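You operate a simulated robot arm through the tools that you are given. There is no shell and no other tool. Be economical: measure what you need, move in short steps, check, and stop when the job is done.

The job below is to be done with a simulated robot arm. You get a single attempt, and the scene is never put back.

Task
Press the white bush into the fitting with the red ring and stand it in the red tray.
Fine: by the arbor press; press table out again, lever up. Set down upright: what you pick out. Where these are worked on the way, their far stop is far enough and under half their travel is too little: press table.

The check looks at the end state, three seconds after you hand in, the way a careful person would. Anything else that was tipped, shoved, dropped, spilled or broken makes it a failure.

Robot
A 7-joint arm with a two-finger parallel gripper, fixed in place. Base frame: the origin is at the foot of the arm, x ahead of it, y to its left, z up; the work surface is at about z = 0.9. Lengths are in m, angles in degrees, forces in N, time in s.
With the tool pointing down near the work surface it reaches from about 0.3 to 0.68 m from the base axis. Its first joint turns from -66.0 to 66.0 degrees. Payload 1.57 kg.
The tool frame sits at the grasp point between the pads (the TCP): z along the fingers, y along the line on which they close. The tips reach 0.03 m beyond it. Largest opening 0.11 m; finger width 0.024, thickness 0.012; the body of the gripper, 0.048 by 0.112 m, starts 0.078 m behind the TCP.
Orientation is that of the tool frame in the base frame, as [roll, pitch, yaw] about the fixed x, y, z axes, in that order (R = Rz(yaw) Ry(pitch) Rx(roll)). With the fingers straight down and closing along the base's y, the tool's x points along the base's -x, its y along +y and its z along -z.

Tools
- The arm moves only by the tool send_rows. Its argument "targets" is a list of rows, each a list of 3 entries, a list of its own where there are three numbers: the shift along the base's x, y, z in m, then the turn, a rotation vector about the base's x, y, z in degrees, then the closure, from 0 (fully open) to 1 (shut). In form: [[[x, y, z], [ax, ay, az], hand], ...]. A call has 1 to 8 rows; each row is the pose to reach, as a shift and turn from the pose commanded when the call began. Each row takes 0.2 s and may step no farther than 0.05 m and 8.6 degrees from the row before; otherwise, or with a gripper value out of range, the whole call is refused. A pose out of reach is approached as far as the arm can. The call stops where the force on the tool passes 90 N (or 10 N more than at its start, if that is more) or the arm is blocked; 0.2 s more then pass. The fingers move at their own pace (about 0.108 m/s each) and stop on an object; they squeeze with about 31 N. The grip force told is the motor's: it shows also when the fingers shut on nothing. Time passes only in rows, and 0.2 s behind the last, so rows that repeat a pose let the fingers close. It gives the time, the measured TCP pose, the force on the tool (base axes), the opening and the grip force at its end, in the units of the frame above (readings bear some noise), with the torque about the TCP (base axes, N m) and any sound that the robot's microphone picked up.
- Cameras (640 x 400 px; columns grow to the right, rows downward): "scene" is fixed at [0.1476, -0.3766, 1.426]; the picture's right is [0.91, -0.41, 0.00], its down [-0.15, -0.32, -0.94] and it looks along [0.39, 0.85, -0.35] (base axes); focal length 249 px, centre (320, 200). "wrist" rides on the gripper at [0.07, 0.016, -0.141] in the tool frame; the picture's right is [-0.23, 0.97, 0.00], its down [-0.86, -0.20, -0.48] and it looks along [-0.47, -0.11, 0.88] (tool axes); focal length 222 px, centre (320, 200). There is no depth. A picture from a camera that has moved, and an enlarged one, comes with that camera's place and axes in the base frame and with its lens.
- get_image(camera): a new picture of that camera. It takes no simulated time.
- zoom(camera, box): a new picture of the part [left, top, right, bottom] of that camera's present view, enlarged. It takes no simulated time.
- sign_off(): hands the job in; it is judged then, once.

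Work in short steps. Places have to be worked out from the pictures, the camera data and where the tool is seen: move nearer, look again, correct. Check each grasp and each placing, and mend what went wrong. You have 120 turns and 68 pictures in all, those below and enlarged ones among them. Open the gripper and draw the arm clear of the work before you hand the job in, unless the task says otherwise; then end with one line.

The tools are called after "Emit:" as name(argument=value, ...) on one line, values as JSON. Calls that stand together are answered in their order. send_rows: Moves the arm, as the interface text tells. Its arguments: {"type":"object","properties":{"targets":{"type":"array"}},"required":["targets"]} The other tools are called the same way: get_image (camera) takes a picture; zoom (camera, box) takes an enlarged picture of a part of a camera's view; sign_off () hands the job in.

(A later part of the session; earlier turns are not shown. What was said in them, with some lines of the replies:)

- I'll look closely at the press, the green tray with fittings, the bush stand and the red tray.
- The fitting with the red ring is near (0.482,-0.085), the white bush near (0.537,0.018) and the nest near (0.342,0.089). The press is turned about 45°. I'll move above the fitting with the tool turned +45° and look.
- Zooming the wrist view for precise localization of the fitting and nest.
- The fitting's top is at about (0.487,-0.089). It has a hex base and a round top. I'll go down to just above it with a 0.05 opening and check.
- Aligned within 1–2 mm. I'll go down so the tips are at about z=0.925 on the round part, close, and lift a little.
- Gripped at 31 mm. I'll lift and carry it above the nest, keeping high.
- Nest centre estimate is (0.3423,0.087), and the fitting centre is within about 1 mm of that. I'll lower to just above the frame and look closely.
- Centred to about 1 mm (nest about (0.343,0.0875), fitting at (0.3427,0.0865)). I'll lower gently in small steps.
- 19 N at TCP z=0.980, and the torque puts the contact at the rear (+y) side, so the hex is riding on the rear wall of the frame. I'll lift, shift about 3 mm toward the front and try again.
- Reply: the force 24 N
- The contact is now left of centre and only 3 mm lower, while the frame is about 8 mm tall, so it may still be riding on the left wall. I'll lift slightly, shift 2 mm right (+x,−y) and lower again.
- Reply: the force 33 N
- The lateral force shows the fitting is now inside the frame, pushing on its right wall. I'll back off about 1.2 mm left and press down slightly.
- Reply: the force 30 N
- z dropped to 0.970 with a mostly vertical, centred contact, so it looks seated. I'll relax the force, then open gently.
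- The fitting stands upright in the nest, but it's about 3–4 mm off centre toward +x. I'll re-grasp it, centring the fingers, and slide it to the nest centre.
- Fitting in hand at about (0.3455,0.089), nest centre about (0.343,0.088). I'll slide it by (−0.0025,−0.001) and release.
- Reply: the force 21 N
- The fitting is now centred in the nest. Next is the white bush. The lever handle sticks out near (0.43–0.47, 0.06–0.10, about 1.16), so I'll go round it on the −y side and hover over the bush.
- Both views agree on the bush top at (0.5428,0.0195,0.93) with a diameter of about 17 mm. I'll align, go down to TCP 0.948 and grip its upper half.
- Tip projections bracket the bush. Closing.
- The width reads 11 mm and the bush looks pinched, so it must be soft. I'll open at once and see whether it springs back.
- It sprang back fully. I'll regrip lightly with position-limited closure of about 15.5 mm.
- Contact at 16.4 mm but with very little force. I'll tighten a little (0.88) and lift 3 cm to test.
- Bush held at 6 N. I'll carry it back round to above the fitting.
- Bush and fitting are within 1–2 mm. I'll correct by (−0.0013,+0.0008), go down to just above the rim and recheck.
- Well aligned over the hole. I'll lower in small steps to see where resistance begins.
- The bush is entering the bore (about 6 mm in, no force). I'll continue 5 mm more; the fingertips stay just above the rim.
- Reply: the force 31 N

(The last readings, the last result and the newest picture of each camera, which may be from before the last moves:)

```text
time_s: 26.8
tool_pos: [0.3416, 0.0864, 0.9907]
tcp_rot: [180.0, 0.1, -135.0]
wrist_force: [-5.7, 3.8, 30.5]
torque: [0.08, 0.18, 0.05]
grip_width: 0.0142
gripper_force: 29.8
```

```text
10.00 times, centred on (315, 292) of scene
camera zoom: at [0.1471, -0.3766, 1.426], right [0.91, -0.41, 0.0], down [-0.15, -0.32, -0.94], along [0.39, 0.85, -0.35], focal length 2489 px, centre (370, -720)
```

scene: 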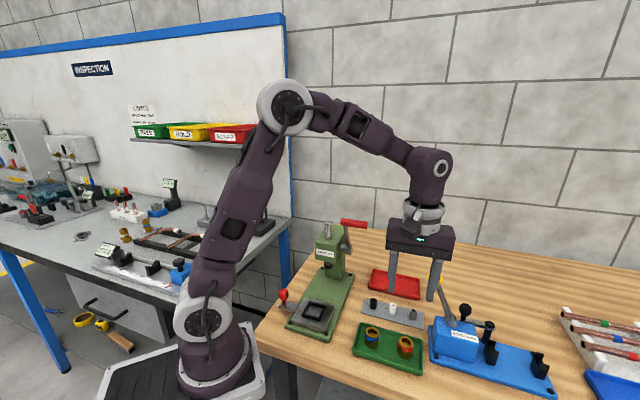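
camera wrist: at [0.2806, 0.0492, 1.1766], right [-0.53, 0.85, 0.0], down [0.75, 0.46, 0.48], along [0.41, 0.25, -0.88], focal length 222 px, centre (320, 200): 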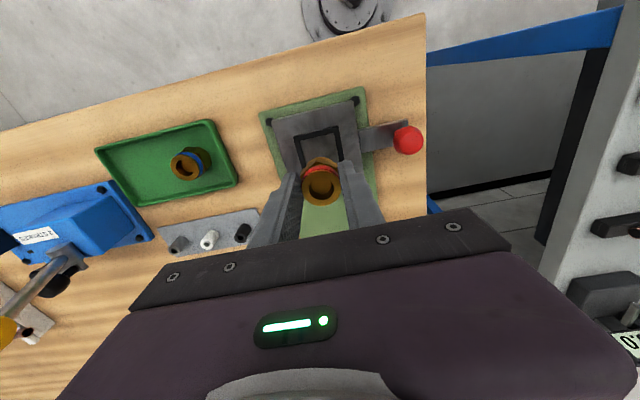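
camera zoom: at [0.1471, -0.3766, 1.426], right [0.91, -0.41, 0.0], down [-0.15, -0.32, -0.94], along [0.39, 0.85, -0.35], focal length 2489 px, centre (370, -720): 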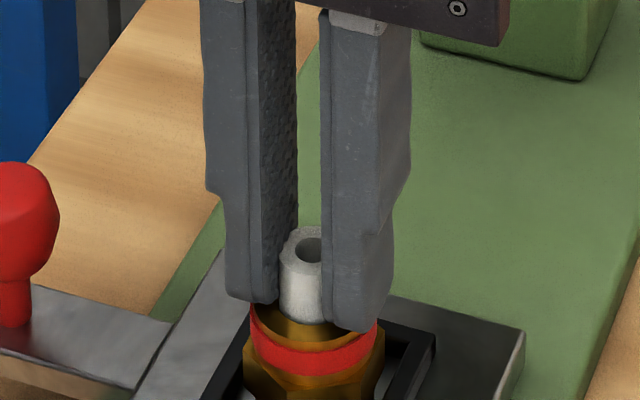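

30 N resistance: the bush is at its step, or the tips are touching the rim. I'll back off 1.5 mm, release and look.

Emit:
send_rows(targets=[[[0, 0, 0.002], [0, 0, 0], 0.885], [[0, 0, 0.002], [0, 0, 0], 0.82], [[0, 0, 0.002], [0, 0, 0], 0.75], [[0, 0, 0.002], [0, 0, 0], 0.7], [[0, 0, 0.03], [0, 0, 0], 0.7], [[0, 0, 0.07], [0, 0, 0], 0.7]])

Emit:
zoom(camera="scene", box=[300, 272, 330, 312])

Emit:
zoom(camera="wrist", box=[270, 90, 370, 190])

```text
time_s: 28.2
tool_pos: [0.3424, 0.0879, 1.0603]
tcp_rot: [180.0, 0.0, -134.9]
wrist_force: [0.8, -0.2, 0.1]
torque: [-0.01, 0.0, -0.01]
grip_width: 0.0329
gripper_force: 0.0
```

```text
10.00 times, centred on (315, 292) of scene
camera zoom: at [0.1476, -0.3766, 1.426], right [0.91, -0.41, 0.0], down [-0.15, -0.32, -0.94], along [0.39, 0.85, -0.35], focal length 2489 px, centre (370, -720)
```

zoom: 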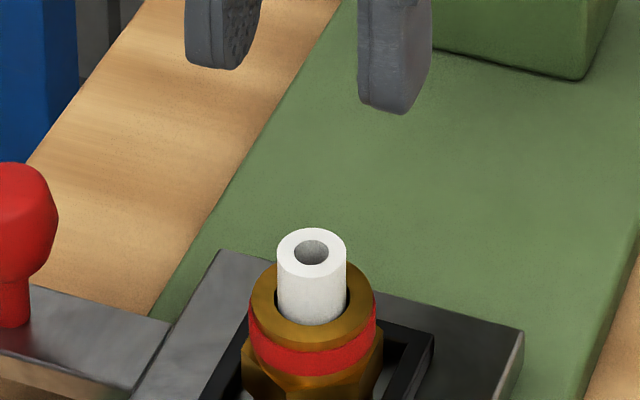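

```text
4.00 times, centred on (320, 140) of wrist
camera zoom: at [0.2815, 0.0498, 1.2017], right [-0.53, 0.85, 0.0], down [0.75, 0.46, 0.48], along [0.41, 0.25, -0.88], focal length 888 px, centre (320, 440)
```

zoom: 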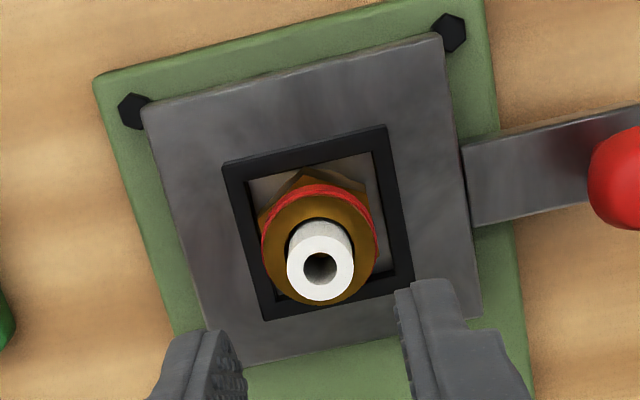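

The bush stands upright in the bore. The press table knob triangulates to about (0.280,0.150,0.956). I'll turn the tool to −45° yaw, closing along the slide direction with the camera outward, above the knob.

Emit:
send_rows(targets=[[[-0.015, 0.01, 0.02], [0, 0, -8], 0.5], [[-0.03, 0.02, 0.02], [0, 0, -16], 0.5], [[-0.045, 0.035, 0.02], [0, 0, -24], 0.5], [[-0.055, 0.05, 0.02], [0, 0, -32], 0.5], [[-0.0624, 0.065, 0.02], [0, 0, -40], 0.5], [[-0.0624, 0.065, 0.02], [0, 0, -48], 0.5], [[-0.0624, 0.065, 0.02], [0, 0, -56], 0.5], [[-0.0624, 0.065, 0.02], [0, 0, -64], 0.5]])

Emit:
send_rows(targets=[[[0, 0, 0], [0, 0, -8.5], 0.5], [[0, 0, 0], [0, 0, -17], 0.5], [[0, 0, 0], [0, 0, -26], 0.5], [[0, 0, -0.03], [0, 0, -26], 0.5], [[0, 0, -0.05], [0, 0, -26], 0.5]])

Emit:
get_image(camera="wrist")

Emit:
zoom(camera="scene", box=[255, 210, 375, 330])

```text
time_s: 30.0
tool_pos: [0.2788, 0.1536, 1.0792]
tcp_rot: [-180.0, 0.0, 160.7]
wrist_force: [-0.1, 0.0, -0.3]
torque: [0.02, 0.04, -0.01]
grip_width: 0.0553
gripper_force: 0.0
```

```text
refused: row 3 steps farther than a row can; nothing moved
```

```text
23 pictures are left
camera wrist: at [0.2188, 0.1903, 1.2222], right [0.53, 0.85, 0.0], down [0.74, -0.47, 0.48], along [0.4, -0.26, -0.88], focal length 222 px, centre (320, 200)
```

wrist: 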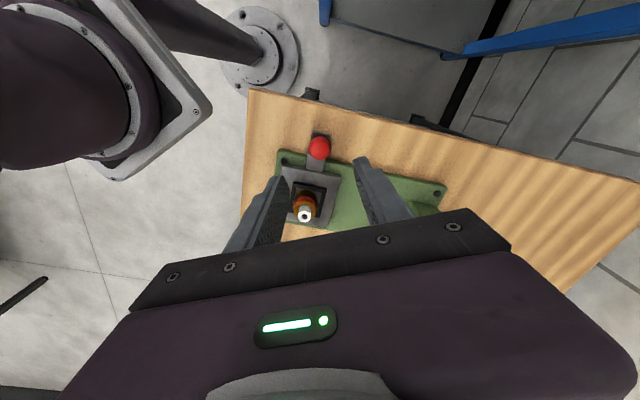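

```text
3.33 times, centred on (315, 270) of scene
camera zoom: at [0.1476, -0.3766, 1.426], right [0.91, -0.41, 0.0], down [-0.15, -0.32, -0.94], along [0.39, 0.85, -0.35], focal length 830 px, centre (337, -33)
```

zoom: 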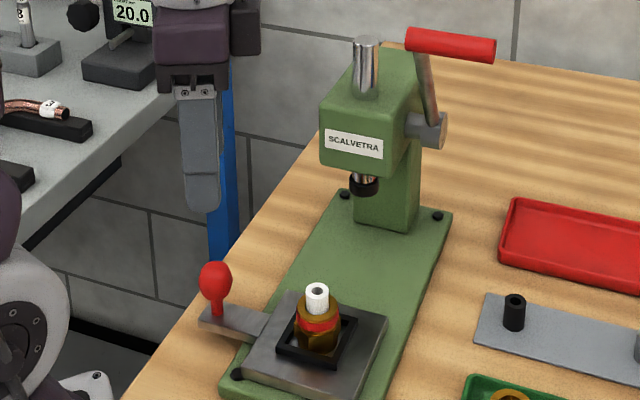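

Knob confirmed at about (0.279,0.149). I'll finish the turn and go down around it.

Emit:
send_rows(targets=[[[-0.001, -0.002, 0], [0, 0, -8.5], 0.5], [[-0.001, -0.002, 0], [0, 0, -17], 0.5], [[-0.001, -0.002, 0], [0, 0, -25.4], 0.5], [[-0.001, -0.002, -0.04], [0, 0, -25.6], 0.5], [[-0.001, -0.002, -0.08], [0, 0, -25.6], 0.5], [[-0.001, -0.002, -0.1], [0, 0, -25.6], 0.5], [[-0.001, -0.002, -0.111], [0, 0, -25.6], 0.5]])

Emit:
zoom(camera="scene", box=[255, 230, 355, 330])

```text
time_s: 31.6
tool_pos: [0.2781, 0.1502, 0.9681]
tcp_rot: [-180.0, 0.0, 135.4]
wrist_force: [0.0, -0.2, -0.3]
torque: [-0.02, 0.02, -0.01]
grip_width: 0.0551
gripper_force: 0.0
```

```text
4.00 times, centred on (305, 280) of scene
camera zoom: at [0.1476, -0.3766, 1.426], right [0.91, -0.41, 0.0], down [-0.15, -0.32, -0.94], along [0.39, 0.85, -0.35], focal length 996 px, centre (380, -120)
```

zoom: 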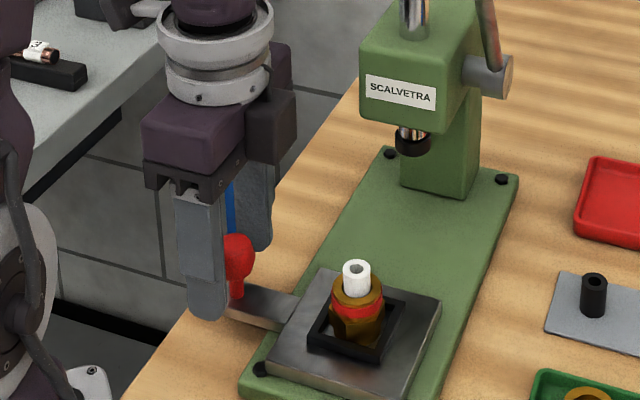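

Fingers straddle the knob. Closing on it, then sliding in slowly.

Emit:
send_rows(targets=[[[0, 0, 0], [0, 0, 0], 0.7], [[0, 0, 0], [0, 0, 0], 0.9], [[0, 0, 0], [0, 0, 0], 1], [[0.001, 0.001, 0], [0, 0, 0], 1], [[0.003, 0.003, 0], [0, 0, 0], 1], [[0.007, 0.007, 0], [0, 0, 0], 1], [[0.012, 0.012, 0], [0, 0, 0], 1], [[0.018, 0.018, 0], [0, 0, 0], 1]])

Emit:
send_rows(targets=[[[0.006, 0.006, 0], [0, 0, 0], 1], [[0.012, 0.012, 0], [0, 0, 0], 1], [[0.018, 0.018, 0], [0, 0, 0], 1], [[0.024, 0.024, 0], [0, 0, 0], 1], [[0.03, 0.03, 0], [0, 0, 0], 1], [[0.036, 0.036, 0], [0, 0, 0], 1], [[0.042, 0.042, 0], [0, 0, 0], 1]])

Emit:
zoom(camera="scene", box=[275, 210, 375, 330])

```text
time_s: 33.4
tool_pos: [0.2961, 0.1683, 0.9687]
tcp_rot: [-179.9, 0.0, 135.4]
wrist_force: [4.5, -6.5, 8.0]
torque: [-0.22, -0.8, 0.03]
grip_width: 0.0264
gripper_force: 37.6
```

```text
time_s: 35.0
tool_pos: [0.3396, 0.2105, 0.9705]
tcp_rot: [180.0, 0.0, 135.4]
wrist_force: [-1.3, 0.5, -27.4]
torque: [0.42, 0.25, -0.13]
grip_width: 0.0266
gripper_force: 37.5
```

```text
3.33 times, centred on (325, 270) of scene
camera zoom: at [0.1479, -0.3764, 1.426], right [0.91, -0.41, 0.0], down [-0.15, -0.32, -0.94], along [0.39, 0.85, -0.35], focal length 830 px, centre (303, -33)
```

zoom: 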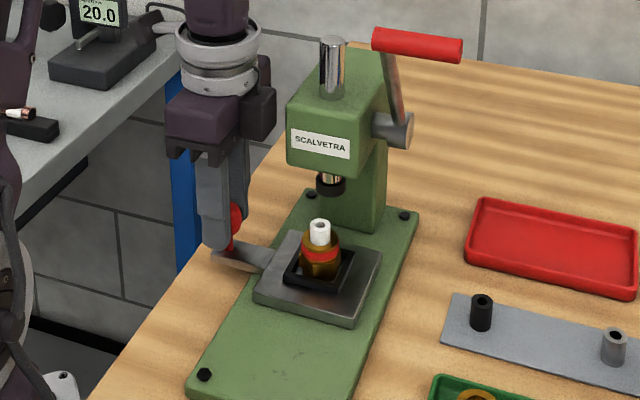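

The table is sliding in fine. I'll relieve the slight vertical load and continue to the stop.

Emit:
send_rows(targets=[[[0.004, 0.004, -0.002], [0, 0, 0], 1], [[0.008, 0.008, -0.003], [0, 0, 0], 1], [[0.012, 0.012, -0.003], [0, 0, 0], 1], [[0.015, 0.015, -0.003], [0, 0, 0], 1]])

Emit:
send_rows(targets=[[[0.003, 0.003, 0], [0, 0, 0], 1], [[0.006, 0.006, 0], [0, 0, 0], 1], [[0.008, 0.008, 0], [0, 0, 0], 1], [[0.01, 0.01, 0], [0, 0, 0], 1]])

Emit:
zoom(camera="scene", box=[285, 210, 365, 300])

```text
time_s: 36.0
tool_pos: [0.3536, 0.2258, 0.9674]
tcp_rot: [-180.0, 0.0, 135.4]
wrist_force: [0.9, -2.2, 31.1]
torque: [-0.36, 0.03, -0.21]
grip_width: 0.0269
gripper_force: 37.1
```

```text
time_s: 36.9
tool_pos: [0.3571, 0.2295, 0.9663]
tcp_rot: [-179.0, -0.1, 135.4]
wrist_force: [-13.4, -10.0, 30.4]
torque: [0.17, 0.04, 0.03]
grip_width: 0.0268
gripper_force: 37.5
stopped in row 4: the force on the tool passed its limit at 95 N (the readings are from after the stop); the commanded pose is now the measured one
```

```text
4.44 times, centred on (325, 255) of scene
camera zoom: at [0.1469, -0.3771, 1.4259], right [0.91, -0.41, 0.0], down [-0.15, -0.32, -0.94], along [0.39, 0.85, -0.35], focal length 1106 px, centre (298, -44)
```

zoom: 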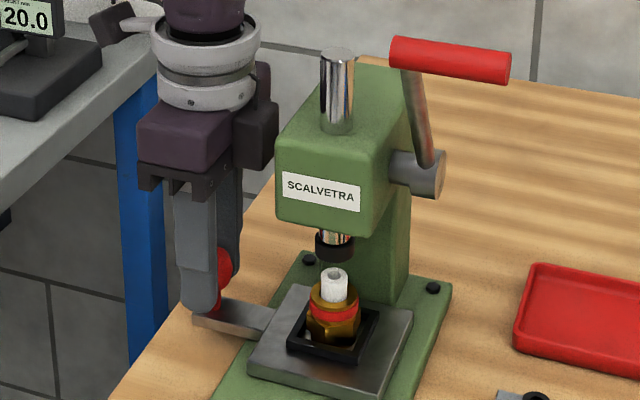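

The table is at its stop after 0.111 m of travel, with the bush under the ram. I'll release the knob, rise and cross over toward the lever handle, estimated at (0.418,0.089)–(0.462,0.048), z≈1.172.

Emit:
send_rows(targets=[[[0, 0, 0], [0, 0, 0], 0.8], [[0, 0, 0], [0, 0, 0], 0.6], [[0, 0, 0], [0, 0, 0], 0.5], [[0, 0, 0.04], [0, 0, 0], 0.5], [[0, 0, 0.085], [0, 0, 0], 0.5], [[0, 0, 0.13], [0, 0, 0], 0.5], [[0, 0, 0.175], [0, 0, 0], 0.5], [[-0.01, -0.01, 0.22], [0, 0, 0], 0.5]])

Emit:
send_rows(targets=[[[-0.01, -0.01, 0.045], [0, 0, 0], 0.5], [[0, -0.035, 0.09], [0, 0, 0], 0.5], [[0.02, -0.07, 0.09], [0, 0, 0], 0.5], [[0.045, -0.105, 0.09], [0, 0, 0], 0.5], [[0.07, -0.135, 0.09], [0, 0, 0], 0.5], [[0.0955, -0.153, 0.09], [0, 0, 0], 0.5], [[0.0955, -0.153, 0.08], [0, 0, 0], 0.5]])

Emit:
get_image(camera="wrist")

Emit:
zoom(camera="scene", box=[285, 180, 405, 300])

```text
time_s: 38.7
tool_pos: [0.3476, 0.2232, 1.1884]
tcp_rot: [-179.1, -0.1, 135.3]
wrist_force: [-0.9, 0.4, 0.1]
torque: [-0.02, -0.02, -0.02]
grip_width: 0.0551
gripper_force: 0.0
```

```text
refused: row 2 steps farther than a row can; nothing moved
```

```text
18 pictures are left
camera wrist: at [0.3108, 0.2845, 1.3304], right [0.85, 0.53, -0.01], down [0.47, -0.74, 0.48], along [0.25, -0.41, -0.88], focal length 222 px, centre (320, 200)
```

wrist: 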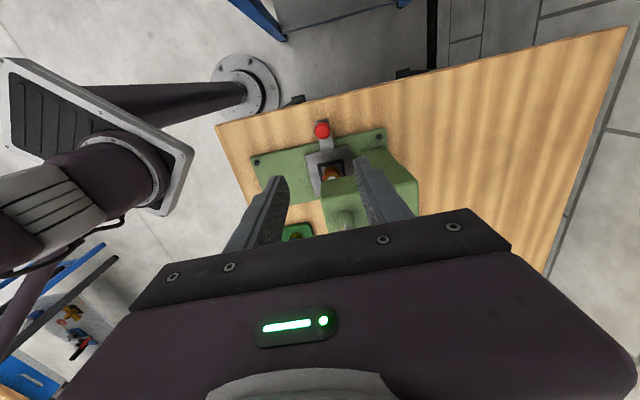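

```text
3.33 times, centred on (345, 240) of scene
camera zoom: at [0.1476, -0.3766, 1.4259], right [0.91, -0.41, 0.0], down [-0.15, -0.32, -0.94], along [0.39, 0.85, -0.35], focal length 830 px, centre (237, 67)
```

zoom: 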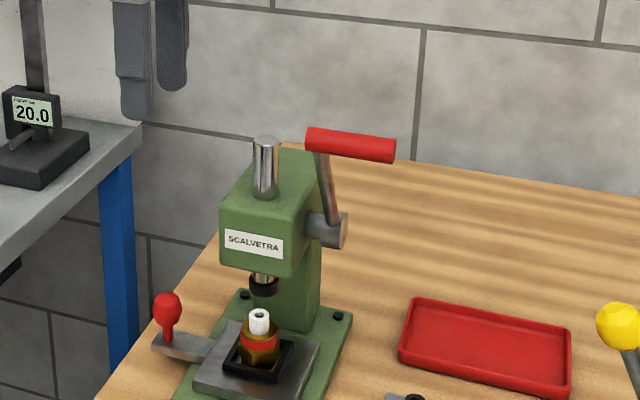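

The bush lines up under the ram. I'll redo the crossing in smaller steps.

Emit:
send_rows(targets=[[[0, 0, 0.045], [0, 0, 0], 0.5], [[0, 0, 0.09], [0, 0, 0], 0.5], [[0.02, -0.033, 0.09], [0, 0, 0], 0.5], [[0.04, -0.066, 0.09], [0, 0, 0], 0.5], [[0.06, -0.099, 0.09], [0, 0, 0], 0.5], [[0.08, -0.132, 0.09], [0, 0, 0], 0.5], [[0.095, -0.1567, 0.085], [0, 0, 0], 0.5]])

Emit:
get_image(camera="wrist")

Emit:
zoom(camera="scene", box=[310, 140, 410, 260])

```text
time_s: 40.3
tool_pos: [0.4449, 0.0642, 1.2703]
tcp_rot: [-179.2, -0.1, 135.6]
wrist_force: [0.5, -0.5, -0.3]
torque: [0.03, 0.01, 0.0]
grip_width: 0.0549
gripper_force: 0.0
```

```text
16 pictures are left
camera wrist: at [0.4079, 0.1258, 1.4127], right [0.84, 0.53, -0.01], down [0.47, -0.74, 0.48], along [0.25, -0.41, -0.88], focal length 222 px, centre (320, 200)
```

wrist: 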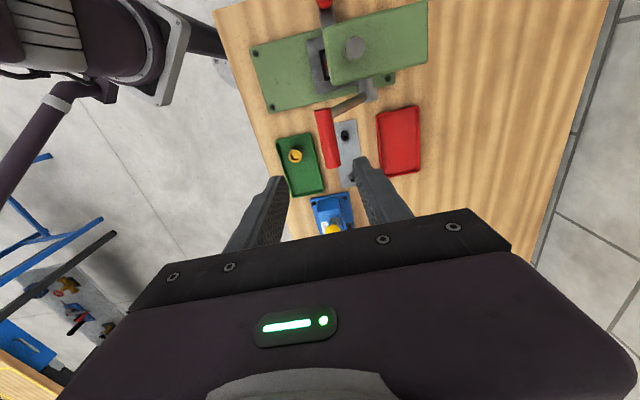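

```text
3.33 times, centred on (360, 200) of scene
camera zoom: at [0.1476, -0.3766, 1.4259], right [0.91, -0.41, 0.0], down [-0.15, -0.32, -0.94], along [0.39, 0.85, -0.35], focal length 830 px, centre (187, 200)
```

zoom: 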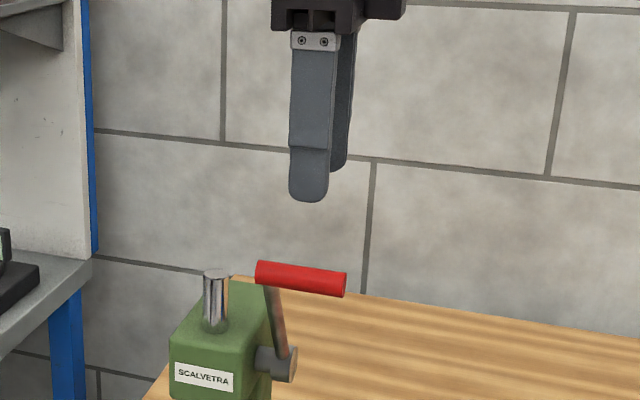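

Handle re-triangulated to (0.423,0.1005)–(0.467,0.055), z≈1.166, with the pivot near (0.477,0.149,1.046). I'll go down around the handle and close.

Emit:
send_rows(targets=[[[0.0048, 0.0093, 0], [0, 0, 0], 0.5], [[0.0048, 0.0093, -0.04], [0, 0, 0], 0.5], [[0.0048, 0.0093, -0.08], [0, 0, 0], 0.5], [[0.0048, 0.0093, -0.104], [0, 0, 0], 0.5], [[0.0048, 0.0093, -0.104], [0, 0, 0], 0.7], [[0.0048, 0.0093, -0.104], [0, 0, 0], 0.85], [[0.0048, 0.0093, -0.104], [0, 0, 0], 1], [[0.0048, 0.0093, -0.104], [0, 0, 0], 1]])

Emit:
zoom(camera="scene", box=[310, 180, 410, 300])

```text
time_s: 42.1
tool_pos: [0.45, 0.0744, 1.1663]
tcp_rot: [-179.2, -0.1, 135.3]
wrist_force: [4.2, 3.3, -8.9]
torque: [-0.13, -0.14, -0.26]
grip_width: 0.0173
gripper_force: 32.3
```

```text
3.33 times, centred on (360, 240) of scene
camera zoom: at [0.1479, -0.3765, 1.426], right [0.91, -0.41, 0.0], down [-0.15, -0.32, -0.94], along [0.39, 0.85, -0.35], focal length 830 px, centre (187, 67)
```

zoom: 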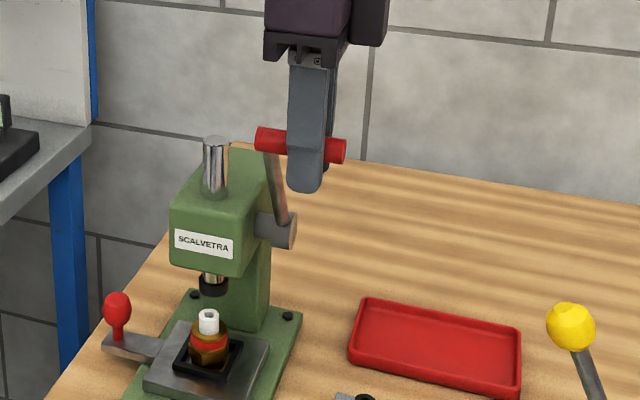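

Gripped (17 mm). I'll start pulling the lever along its arc (forward and down) and read the forces.

Emit:
send_rows(targets=[[[-0.0043, -0.0043, -0.004], [0, 0, 0], 1], [[-0.0086, -0.0086, -0.0081], [0, 0, 0], 1], [[-0.0126, -0.0126, -0.0128], [0, 0, 0], 1], [[-0.0165, -0.0165, -0.0176], [0, 0, 0], 1], [[-0.0238, -0.0238, -0.0281], [0, 0, 0], 1]])

```text
time_s: 43.3
tool_pos: [0.4255, 0.0495, 1.1393]
tcp_rot: [-179.2, 0.0, 135.4]
wrist_force: [1.1, 6.7, 0.3]
torque: [0.14, -0.16, -0.34]
grip_width: 0.0175
gripper_force: 31.9
```

Forces are small, so the arc model fits. Continuing.

Emit:
send_rows(targets=[[[-0.0064, -0.0064, -0.0115], [0, 0, 0], 1], [[-0.0092, -0.0092, -0.0177], [0, 0, 0], 1], [[-0.0119, -0.0119, -0.0239], [0, 0, 0], 1], [[-0.0142, -0.0142, -0.0305], [0, 0, 0], 1], [[-0.0164, -0.0164, -0.0371], [0, 0, 0], 1]])

Emit:
zoom(camera="scene", box=[300, 200, 400, 310])

```text
time_s: 44.5
tool_pos: [0.41, 0.0334, 1.1035]
tcp_rot: [-179.3, 0.0, 135.4]
wrist_force: [13.4, 8.6, 0.1]
torque: [-0.21, -0.55, -0.28]
grip_width: 0.0175
gripper_force: 32.2
```

```text
3.64 times, centred on (350, 255) of scene
camera zoom: at [0.148, -0.3763, 1.426], right [0.91, -0.41, 0.0], down [-0.15, -0.32, -0.94], along [0.39, 0.85, -0.35], focal length 905 px, centre (211, 0)
```

zoom: 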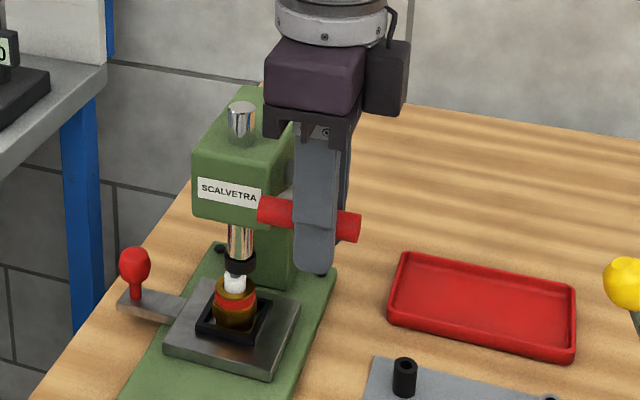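

The ram has reached the bush. I'll continue down slowly with a 1 mm inward correction.

Emit:
send_rows(targets=[[[-0.0005, -0.0005, -0.0069], [0, 0, 0], 1], [[-0.0023, -0.0023, -0.0139], [0, 0, 0], 1], [[-0.0035, -0.0035, -0.021], [0, 0, 0], 1], [[-0.0046, -0.0046, -0.028], [0, 0, 0], 1]])

Emit:
zoom(camera="scene", box=[300, 220, 380, 310])

```text
time_s: 45.5
tool_pos: [0.4043, 0.0291, 1.0748]
tcp_rot: [-179.2, -0.1, 135.4]
wrist_force: [12.8, -3.3, 4.5]
torque: [-0.17, -0.45, -0.21]
grip_width: 0.0176
gripper_force: 32.4
```

```text
4.44 times, centred on (340, 265) of scene
camera zoom: at [0.1479, -0.3767, 1.4259], right [0.91, -0.41, 0.0], down [-0.15, -0.32, -0.94], along [0.39, 0.85, -0.35], focal length 1106 px, centre (231, -89)
```

zoom: 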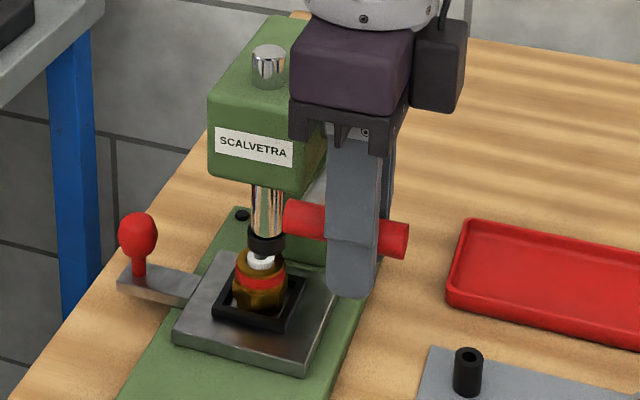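

The bush is going in, with a little still exposed. Continuing down until a firm stop.

Emit:
send_rows(targets=[[[0.0, -0.0005, -0.0073], [0, 0, 0], 1], [[-0.0004, -0.0014, -0.0146], [0, 0, 0], 1], [[-0.0006, -0.0016, -0.022], [0, 0, 0], 1], [[-0.0008, -0.0018, -0.0292], [0, 0, 0], 1]])

Emit:
zoom(camera="scene", box=[300, 240, 360, 310])

```text
time_s: 46.5
tool_pos: [0.4024, 0.0272, 1.0468]
tcp_rot: [-179.2, 0.0, 135.3]
wrist_force: [-2.5, 4.1, 26.5]
torque: [-0.09, -0.11, -0.57]
grip_width: 0.0177
gripper_force: 32.5
```

```text
5.71 times, centred on (330, 275) of scene
camera zoom: at [0.1472, -0.3765, 1.426], right [0.91, -0.41, 0.0], down [-0.15, -0.32, -0.94], along [0.39, 0.85, -0.35], focal length 1422 px, centre (263, -229)
```

zoom: 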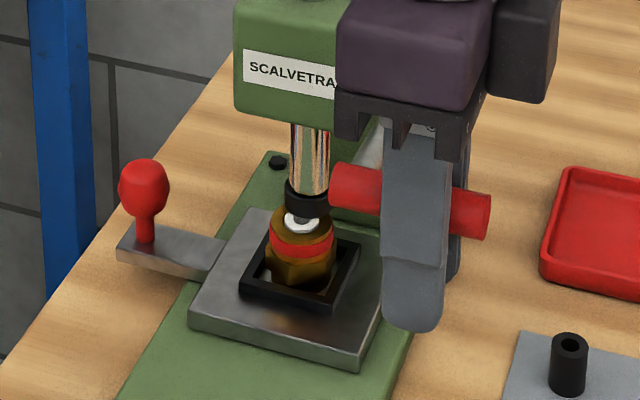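

26 N of resistance and the bush is almost flush. Pushing further in small steps.

Emit:
send_rows(targets=[[[0.0003, 0.0003, -0.004], [0, 0, 0], 1], [[0.0006, 0.0006, -0.008], [0, 0, 0], 1], [[0.001, 0.001, -0.012], [0, 0, 0], 1], [[0.001, 0.001, -0.012], [0, 0, 0], 1]])

```text
time_s: 47.5
tool_pos: [0.4036, 0.0269, 1.0334]
tcp_rot: [-179.0, -0.1, 135.4]
wrist_force: [-7.0, -4.2, 25.6]
torque: [0.01, -0.22, -0.24]
grip_width: 0.0174
gripper_force: 31.7
```

Emit:
send_rows(targets=[[[0.0012, 0.0012, -0.005], [0, 0, 0], 1], [[0.0024, 0.0024, -0.01], [0, 0, 0], 1], [[0.004, 0.004, -0.015], [0, 0, 0], 1], [[0.004, 0.004, -0.015], [0, 0, 0], 1]])

Emit:
zoom(camera="scene", box=[300, 240, 360, 310])

```text
time_s: 48.5
tool_pos: [0.4047, 0.0289, 1.018]
tcp_rot: [-178.4, -0.3, 135.1]
wrist_force: [-42.4, -52.4, 25.7]
torque: [2.3, -1.7, -0.12]
grip_width: 0.0206
gripper_force: 34.0
```

```text
5.71 times, centred on (330, 275) of scene
camera zoom: at [0.1459, -0.3783, 1.4257], right [0.91, -0.41, 0.0], down [-0.14, -0.32, -0.94], along [0.39, 0.85, -0.35], focal length 1422 px, centre (263, -229)
```

zoom: 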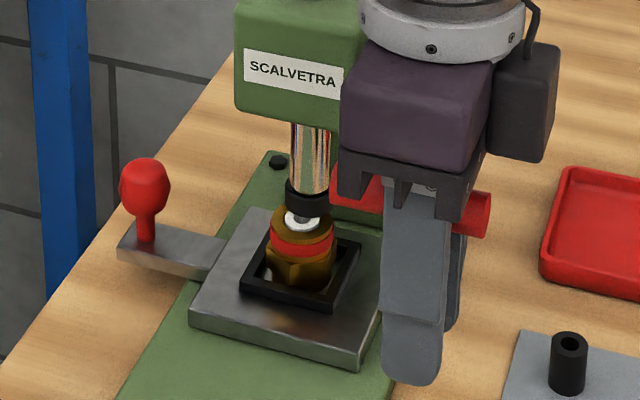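

The fingers slipped down the handle, so the grip tops out at about 26 N. I'll back up, open, rise above the handle and press down with closed fingers instead.

Emit:
send_rows(targets=[[[-0.001, -0.001, 0.012], [0, 0, 0], 1], [[-0.002, -0.002, 0.027], [0, 0, 0], 0.9], [[-0.002, -0.002, 0.027], [0, 0, 0], 0.65], [[-0.002, -0.002, 0.027], [0, 0, 0], 0.55], [[-0.002, -0.002, 0.06], [0, 0, 0], 0.55], [[-0.002, -0.002, 0.1], [0, 0, 0], 0.7], [[-0.002, -0.002, 0.1], [0, 0, 0], 1], [[-0.002, -0.002, 0.1], [0, 0, 0], 1]])

Emit:
zoom(camera="scene", box=[310, 220, 380, 310])

```text
time_s: 50.3
tool_pos: [0.4103, 0.0347, 1.1175]
tcp_rot: [-180.0, 0.3, 135.6]
wrist_force: [41.2, 47.1, -25.7]
torque: [0.34, -0.62, -0.24]
grip_width: 0.0191
gripper_force: 31.4
```

```text
4.44 times, centred on (345, 265) of scene
camera zoom: at [0.1493, -0.375, 1.4262], right [0.91, -0.41, 0.0], down [-0.15, -0.32, -0.94], along [0.39, 0.85, -0.35], focal length 1106 px, centre (209, -89)
```

zoom: 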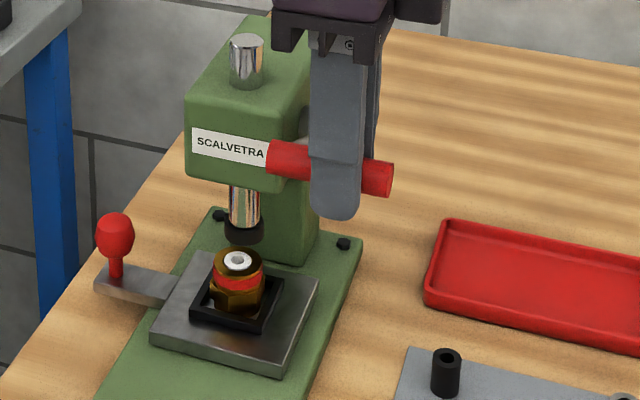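

The lever rose along with the fingers, which gives a clear view of the bush. I'll zoom in on it.

Emit:
zoom(camera="scene", box=[320, 265, 344, 295])

```text
13.33 times, centred on (332, 280) of scene
camera zoom: at [0.1493, -0.375, 1.4262], right [0.91, -0.41, 0.0], down [-0.15, -0.32, -0.94], along [0.39, 0.85, -0.35], focal length 3319 px, centre (160, -867)
```

zoom: 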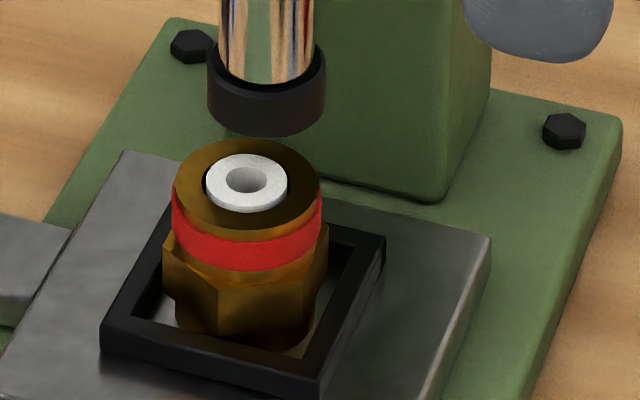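

The bush is within about 1 mm of flush. To be sure, I'll give one firm press from above with closed fingers. First I'll open wide and let go of the handle.

Emit:
send_rows(targets=[[[0, 0, 0], [0, 0, 0], 0.7], [[0, 0, 0], [0, 0, 0], 0.4], [[0, 0, 0], [0, 0, 0], 0.3], [[0, 0, 0.03], [0, 0, 0], 0.3], [[0, 0, 0.065], [0, 0, 0], 0.3], [[0, 0, 0.1], [0, 0, 0], 0.3], [[0, 0, 0.1], [0, 0, 0], 0.3]])

Emit:
zoom(camera="scene", box=[300, 190, 400, 300])

```text
time_s: 51.9
tool_pos: [0.4055, 0.0306, 1.2156]
tcp_rot: [-179.1, 0.0, 135.4]
wrist_force: [0.7, -0.7, -0.8]
torque: [0.0, 0.0, 0.0]
grip_width: 0.077
gripper_force: 0.1
```

```text
3.64 times, centred on (350, 245) of scene
camera zoom: at [0.1476, -0.3766, 1.426], right [0.91, -0.41, 0.0], down [-0.15, -0.32, -0.94], along [0.39, 0.85, -0.35], focal length 905 px, centre (211, 36)
```

zoom: 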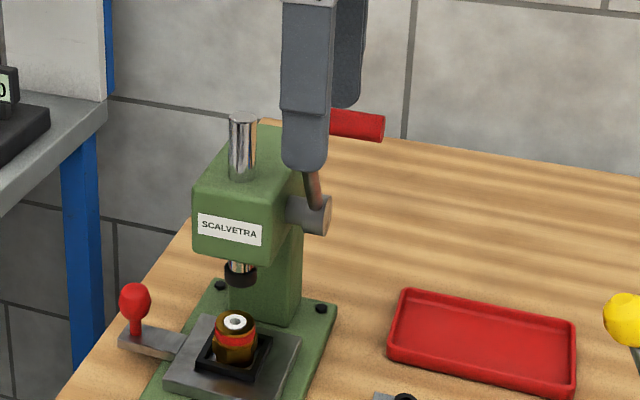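

The lever springs back up by itself. The ram overlaps both the bush and the fitting rim, so the sudden hard stop means the bush is flush. Now I'll go back over the press to the table knob at about (0.357,0.229) to draw it out.

Emit:
send_rows(targets=[[[0, 0, 0.04], [0, 0, 0], 0.4], [[0, 0, 0.07], [0, 0, 0], 0.5], [[-0.0098, 0.0396, 0.07], [0, 0, 0], 0.5], [[-0.0196, 0.0792, 0.07], [0, 0, 0], 0.5], [[-0.0294, 0.1188, 0.07], [0, 0, 0], 0.5], [[-0.0392, 0.1584, 0.07], [0, 0, 0], 0.5], [[-0.0485, 0.1985, 0.07], [0, 0, 0], 0.5]])

Emit:
send_rows(targets=[[[0, 0, -0.045], [0, 0, 0], 0.5], [[0, 0, -0.09], [0, 0, 0], 0.5], [[0, 0, -0.135], [0, 0, 0], 0.5], [[0, 0, -0.18], [0, 0, 0], 0.5], [[0, 0, -0.22], [0, 0, 0], 0.5], [[0, 0, -0.255], [0, 0, 0], 0.5]])

Emit:
zoom(camera="scene", box=[270, 200, 370, 300])

```text
time_s: 53.5
tool_pos: [0.3587, 0.2304, 1.2894]
tcp_rot: [-179.1, 0.0, 135.3]
wrist_force: [0.3, -0.3, -0.1]
torque: [-0.04, -0.04, -0.01]
grip_width: 0.0549
gripper_force: 0.1
```

```text
time_s: 54.9
tool_pos: [0.3557, 0.2282, 1.0334]
tcp_rot: [-179.2, 0.0, 135.4]
wrist_force: [0.0, 0.7, 0.1]
torque: [0.01, -0.01, 0.03]
grip_width: 0.0551
gripper_force: 0.0
```

```text
4.00 times, centred on (320, 250) of scene
camera zoom: at [0.1476, -0.3766, 1.426], right [0.91, -0.41, 0.0], down [-0.15, -0.32, -0.94], along [0.39, 0.85, -0.35], focal length 996 px, centre (320, 0)
```

zoom: 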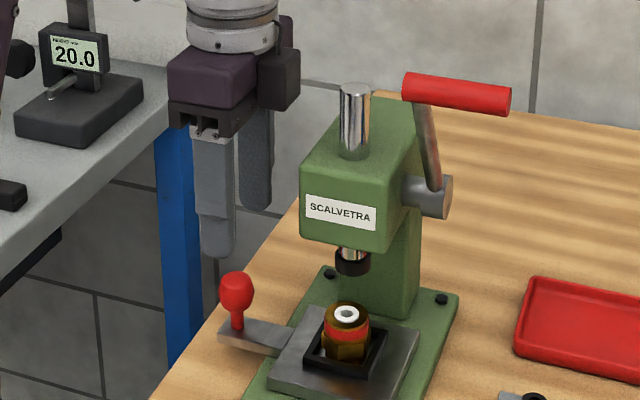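

Lever is up and the knob is below. I'll go down, grip it and pull the table out.

Emit:
send_rows(targets=[[[0, 0, -0.035], [0, 0, 0], 0.5], [[0, 0, -0.066], [0, 0, 0], 0.5], [[0, 0, -0.066], [0, 0, 0], 0.7], [[0, 0, -0.066], [0, 0, 0], 0.9], [[0, 0, -0.066], [0, 0, 0], 1], [[-0.002, -0.002, -0.066], [0, 0, 0], 1], [[-0.006, -0.006, -0.066], [0, 0, 0], 1], [[-0.012, -0.012, -0.066], [0, 0, 0], 1]])

Emit:
send_rows(targets=[[[-0.007, -0.007, 0], [0, 0, 0], 1], [[-0.014, -0.014, 0], [0, 0, 0], 1], [[-0.021, -0.021, 0], [0, 0, 0], 1], [[-0.028, -0.028, 0], [0, 0, 0], 1], [[-0.035, -0.035, 0], [0, 0, 0], 1], [[-0.042, -0.042, 0], [0, 0, 0], 1], [[-0.049, -0.049, 0], [0, 0, 0], 1]])

```text
time_s: 56.7
tool_pos: [0.3465, 0.2147, 0.9669]
tcp_rot: [-179.1, 0.0, 135.4]
wrist_force: [12.7, -10.6, -13.4]
torque: [0.5, -0.68, -0.2]
grip_width: 0.0268
gripper_force: 37.3
```

```text
time_s: 58.3
tool_pos: [0.2964, 0.1664, 0.9669]
tcp_rot: [-179.2, -0.1, 135.4]
wrist_force: [26.8, -24.9, 12.4]
torque: [0.3, -0.8, -0.06]
grip_width: 0.0267
gripper_force: 37.4
```

Continuing with a small sideways correction until the stop.

Emit:
send_rows(targets=[[[-0.003, -0.006, 0], [0, 0, 0], 1], [[-0.009, -0.012, 0], [0, 0, 0], 1], [[-0.013, -0.016, 0], [0, 0, 0], 1], [[-0.016, -0.019, 0], [0, 0, 0], 1], [[-0.019, -0.022, 0], [0, 0, 0], 1]])

```text
time_s: 59.5
tool_pos: [0.2796, 0.1518, 0.9667]
tcp_rot: [179.9, -0.1, 135.5]
wrist_force: [-0.2, 53.2, 11.0]
torque: [0.29, 0.34, -0.3]
grip_width: 0.0266
gripper_force: 37.1
```

The table is back at its outer stop (37 N along the slide). I'll relax, release and rise clear.

Emit:
send_rows(targets=[[[0.001, 0.004, 0], [0, 0, 0], 1], [[0.001, 0.004, 0], [0, 0, 0], 0.8], [[0.001, 0.004, 0], [0, 0, 0], 0.6], [[0.001, 0.004, 0], [0, 0, 0], 0.5], [[0.001, 0.004, 0.04], [0, 0, 0], 0.5], [[0.001, 0.004, 0.08], [0, 0, 0], 0.5], [[0.001, 0.004, 0.12], [0, 0, 0], 0.5]])

Emit:
send_rows(targets=[[[0, 0, 0], [0, 0, 8.5], 0.5], [[0, 0, 0], [0, 0, 17], 0.5], [[0, 0, 0], [0, 0, 25.5], 0.5], [[0, 0, 0], [0, 0, 34], 0.5], [[0.0, 0.0, 0], [0, 0, 42.5], 0.5], [[0.01, -0.01, 0], [0, 0, 51], 0.5], [[0.025, -0.025, 0], [0, 0, 59.5], 0.5], [[0.04, -0.04, 0], [0, 0, 68], 0.5]])

Emit:
zoom(camera="scene", box=[300, 270, 340, 310])

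```text
time_s: 61.1
tool_pos: [0.2772, 0.1478, 1.0864]
tcp_rot: [-179.1, 0.0, 135.4]
wrist_force: [-0.8, -0.5, -0.4]
torque: [-0.04, 0.03, -0.02]
grip_width: 0.0548
gripper_force: 0.0
```

```text
time_s: 62.9
tool_pos: [0.3183, 0.1082, 1.0857]
tcp_rot: [-179.2, -0.1, -156.5]
wrist_force: [-0.1, 0.4, 0.1]
torque: [0.04, -0.01, 0.0]
grip_width: 0.0552
gripper_force: 0.0
```

```text
10.00 times, centred on (320, 290) of scene
camera zoom: at [0.1476, -0.3766, 1.4259], right [0.91, -0.41, 0.0], down [-0.15, -0.32, -0.94], along [0.39, 0.85, -0.35], focal length 2489 px, centre (320, -700)
```

zoom: 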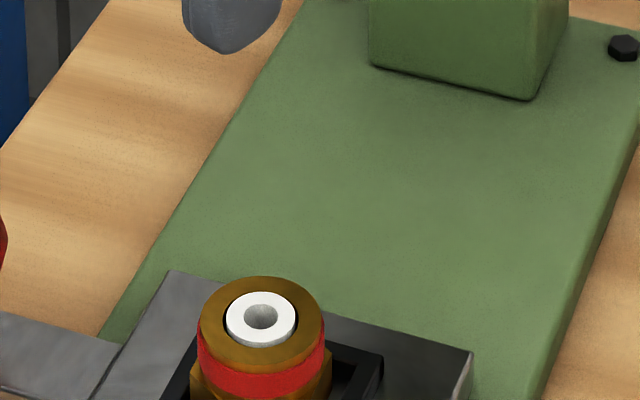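

The bush is flush and concentric, and the fitting is still near (0.3428,0.0875). I'll turn back to +45°, go down, grip the fitting and lift.

Emit:
send_rows(targets=[[[0.008, -0.007, 0], [0, 0, 7.2], 0.5], [[0.016, -0.014, 0], [0, 0, 14.4], 0.5], [[0.0245, -0.0208, 0], [0, 0, 21.6], 0.5], [[0.0245, -0.0208, -0.03], [0, 0, 21.6], 0.5], [[0.0245, -0.0208, -0.06], [0, 0, 21.6], 0.5]])

Emit:
zoom(camera="wrist", box=[260, 90, 380, 210])

```text
time_s: 64.1
tool_pos: [0.344, 0.089, 1.0267]
tcp_rot: [-179.2, -0.1, -135.0]
wrist_force: [-0.3, 0.6, -0.2]
torque: [0.0, -0.01, -0.02]
grip_width: 0.055
gripper_force: 0.1
```

```text
3.33 times, centred on (320, 150) of wrist
camera zoom: at [0.281, 0.053, 1.1685], right [-0.53, 0.85, -0.01], down [0.74, 0.47, 0.48], along [0.41, 0.24, -0.88], focal length 740 px, centre (320, 367)
```

zoom: 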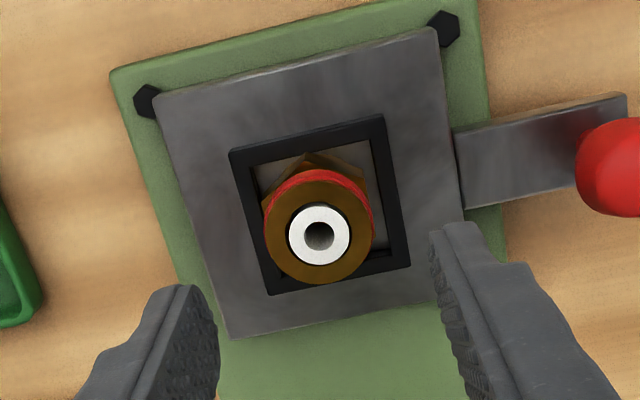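

Flush from above too. I'll align, lower, grip and lift to z≈1.08.

Emit:
send_rows(targets=[[[-0.0015, -0.0015, -0.025], [0, 0, 0], 0.5], [[-0.0015, -0.0015, -0.053], [0, 0, 0], 0.5], [[-0.0015, -0.0015, -0.053], [0, 0, 0], 0.7], [[-0.0015, -0.0015, -0.053], [0, 0, 0], 0.9], [[-0.0015, -0.0015, -0.053], [0, 0, 0], 1], [[-0.0015, -0.0015, -0.053], [0, 0, 0], 1], [[-0.0015, -0.0015, -0.02], [0, 0, 0], 1], [[-0.0015, -0.0015, 0.025], [0, 0, 0], 1]])

```text
time_s: 65.9
tool_pos: [0.3386, 0.0899, 1.05]
tcp_rot: [-179.2, -0.1, -135.1]
wrist_force: [-0.8, 1.0, -0.9]
torque: [0.01, -0.03, 0.0]
grip_width: 0.0313
gripper_force: 31.2
```

Holding it. I'll carry it round the lever on the −y side to the red tray.

Emit:
send_rows(targets=[[[0.017, -0.04, 0.015], [0, 0, 0], 1], [[0.037, -0.083, 0.03], [0, 0, 0], 1], [[0.08, -0.105, 0.03], [0, 0, 0], 1], [[0.125, -0.11, 0.03], [0, 0, 0], 1], [[0.165, -0.092, 0.03], [0, 0, 0], 1], [[0.197, -0.066, 0.03], [0, 0, 0], 1], [[0.225, -0.03, 0.03], [0, 0, 0], 1], [[0.255, 0.0, 0.03], [0, 0, 0], 1]])

Emit:
send_rows(targets=[[[0.015, 0.011, 0], [0, 0, 0], 1], [[0.029, 0.022, 0], [0, 0, 0], 1], [[0.029, 0.022, -0.04], [0, 0, 0], 1], [[0.029, 0.022, -0.07], [0, 0, 0], 1]])

Emit:
zoom(camera="scene", box=[355, 230, 455, 330])

```text
time_s: 67.7
tool_pos: [0.5967, 0.0871, 1.0823]
tcp_rot: [-179.3, -0.1, -135.0]
wrist_force: [0.2, 0.2, -1.4]
torque: [-0.01, 0.01, 0.0]
grip_width: 0.0312
gripper_force: 30.8
```

```text
time_s: 68.7
tool_pos: [0.626, 0.1079, 1.012]
tcp_rot: [-179.2, -0.1, -135.0]
wrist_force: [-0.4, 0.0, -1.9]
torque: [-0.01, 0.01, 0.02]
grip_width: 0.0311
gripper_force: 31.1
```

```text
4.00 times, centred on (405, 280) of scene
camera zoom: at [0.1477, -0.3766, 1.4259], right [0.91, -0.41, 0.0], down [-0.15, -0.32, -0.94], along [0.39, 0.85, -0.35], focal length 996 px, centre (-20, -120)
```

zoom: 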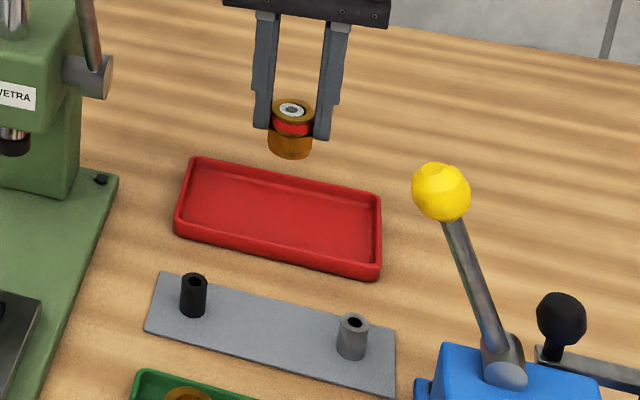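

Tray centre is at about (0.629,0.109). I'll lower onto it gently.

Emit:
send_rows(targets=[[[0.003, 0.001, -0.025], [0, 0, 0], 1], [[0.003, 0.001, -0.045], [0, 0, 0], 1], [[0.003, 0.001, -0.049], [0, 0, 0], 1], [[0.003, 0.001, -0.052], [0, 0, 0], 1], [[0.003, 0.001, -0.054], [0, 0, 0], 1]])

```text
time_s: 69.9
tool_pos: [0.6296, 0.1093, 0.9578]
tcp_rot: [-179.2, -0.1, -135.0]
wrist_force: [-0.6, 0.2, -1.8]
torque: [0.01, -0.01, 0.02]
grip_width: 0.0308
gripper_force: 31.3
```

No contact yet (only the payload weight shows). Lowering in 1 mm steps.

Emit:
send_rows(targets=[[[0, 0, -0.001], [0, 0, 0], 1], [[0, 0, -0.002], [0, 0, 0], 1]])

Emit:
send_rows(targets=[[[0, 0, -0.001], [0, 0, 0], 1], [[0, 0, -0.0015], [0, 0, 0], 1]])

```text
time_s: 70.5
tool_pos: [0.6282, 0.1091, 0.9563]
tcp_rot: [-179.2, -0.1, -135.0]
wrist_force: [0.4, -0.3, -0.6]
torque: [0.0, -0.01, -0.01]
grip_width: 0.0311
gripper_force: 31.2
```

```text
time_s: 71.1
tool_pos: [0.6289, 0.109, 0.9546]
tcp_rot: [-179.2, -0.1, -135.0]
wrist_force: [0.7, 0.2, -1.6]
torque: [-0.02, 0.0, -0.01]
grip_width: 0.0312
gripper_force: 30.6
```

Emit:
send_rows(targets=[[[0, 0, -0.001], [0, 0, 0], 1], [[0, 0, -0.002], [0, 0, 0], 1]])

Emit:
zoom(camera="scene", box=[380, 260, 430, 310])

```text
time_s: 71.7
tool_pos: [0.6286, 0.1107, 0.9527]
tcp_rot: [-179.1, -0.2, -135.0]
wrist_force: [0.3, 0.2, -0.4]
torque: [0.01, 0.02, 0.01]
grip_width: 0.0311
gripper_force: 31.1
```

```text
8.00 times, centred on (405, 285) of scene
camera zoom: at [0.1476, -0.3766, 1.426], right [0.91, -0.41, 0.0], down [-0.15, -0.32, -0.94], along [0.39, 0.85, -0.35], focal length 1991 px, centre (-360, -480)
```

zoom: 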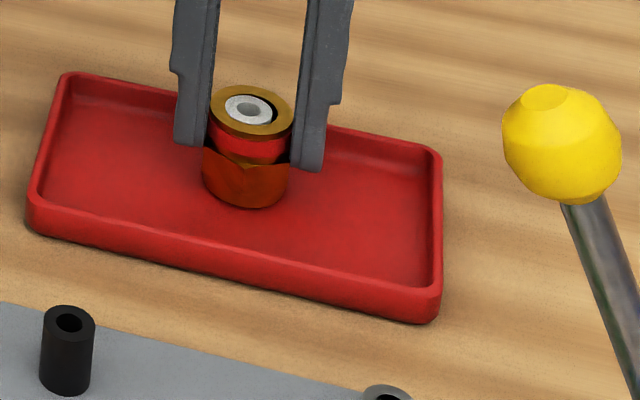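

Still hovering slightly. Lowering on until a contact force appears.

Emit:
send_rows(targets=[[[0, 0, -0.001], [0, 0, 0], 1], [[0, 0, -0.0015], [0, 0, 0], 1], [[0, 0, -0.0015], [0, 0, 0], 1]])

Emit:
send_rows(targets=[[[0, 0, -0.001], [0, 0, 0], 1], [[0, 0, -0.0015], [0, 0, 0], 1], [[0, 0, -0.0015], [0, 0, 0], 1]])

```text
time_s: 72.5
tool_pos: [0.6291, 0.1086, 0.9508]
tcp_rot: [-179.2, -0.1, -135.0]
wrist_force: [-0.2, 0.0, -2.2]
torque: [0.01, -0.01, 0.01]
grip_width: 0.0314
gripper_force: 30.6
```

```text
time_s: 73.3
tool_pos: [0.629, 0.11, 0.9521]
tcp_rot: [-179.2, 0.1, -135.1]
wrist_force: [-1.7, 1.5, 18.4]
torque: [0.29, 0.26, 0.04]
grip_width: 0.0311
gripper_force: 31.3
```

Contact. I'll ease off and release, then lift straight up.

Emit:
send_rows(targets=[[[0, 0, 0.0013], [0, 0, 0], 1], [[0, 0, 0.0013], [0, 0, 0], 0.7], [[0, 0, 0.0013], [0, 0, 0], 0.6], [[0, 0, 0.0013], [0, 0, 0], 0.5], [[0, 0, 0.0013], [0, 0, 0], 0.5], [[0, 0, 0.04], [0, 0, 0], 0.5], [[0, 0, 0.08], [0, 0, 0], 0.5], [[-0.01, -0.01, 0.12], [0, 0, 0], 0.5]])

Emit:
zoom(camera="scene", box=[380, 260, 430, 310])

```text
time_s: 75.1
tool_pos: [0.6188, 0.1005, 1.071]
tcp_rot: [-179.3, -0.1, -135.0]
wrist_force: [0.2, 1.0, 0.3]
torque: [0.0, -0.01, 0.02]
grip_width: 0.0549
gripper_force: 0.0
```

```text
8.00 times, centred on (405, 285) of scene
camera zoom: at [0.1476, -0.3766, 1.426], right [0.91, -0.41, 0.0], down [-0.15, -0.32, -0.94], along [0.39, 0.85, -0.35], focal length 1991 px, centre (-360, -480)
```

zoom: 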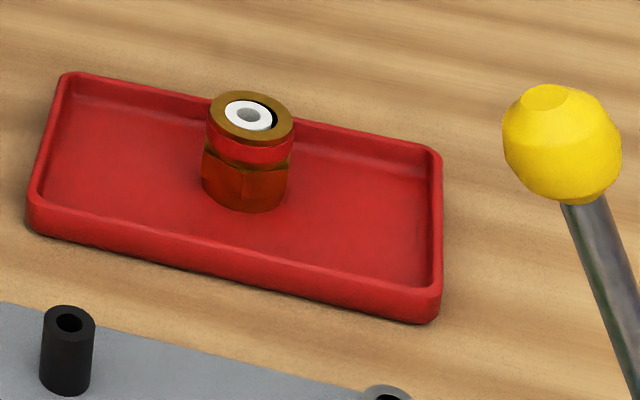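

The fitting stands upright in the red tray with the bush flush. I'll draw the arm clear and take a last look.

Emit:
send_rows(targets=[[[0, 0, 0.045], [0, 0, 0], 0.3], [[0, 0, 0.09], [0, 0, 0], 0.2], [[0, 0, 0.135], [0, 0, 0], 0], [[0, 0, 0.18], [0, 0, 0], 0], [[-0.03, -0.03, 0.2], [0, 0, 0], 0], [[-0.06, -0.06, 0.22], [0, 0, 0], 0]])

Emit:
get_image(camera="scene")

```text
time_s: 76.5
tool_pos: [0.5739, 0.0718, 1.2362]
tcp_rot: [-179.1, 0.0, -135.0]
wrist_force: [-0.6, 0.4, 0.3]
torque: [-0.02, 0.01, -0.02]
grip_width: 0.1099
gripper_force: 0.1
out of reach, approached as far as the arm can: row 3, 4, 5, 6
```

```text
0 pictures are left
```

scene: 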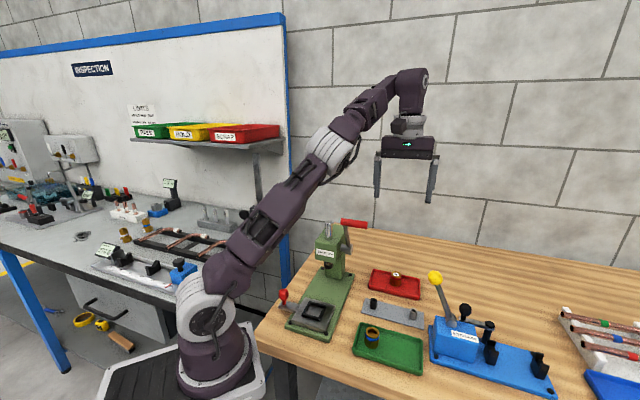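

The table is out, the lever is up, the fitting with its bush stands in the red tray, and nothing else has moved. Handing in.

Emit:
sign_off()

```text
The job is handed in.
```

The white bush is pressed flush into the red-ringed fitting, which stands upright in the red tray; the press table is out, the lever is up, and the gripper is open and clear of the work.
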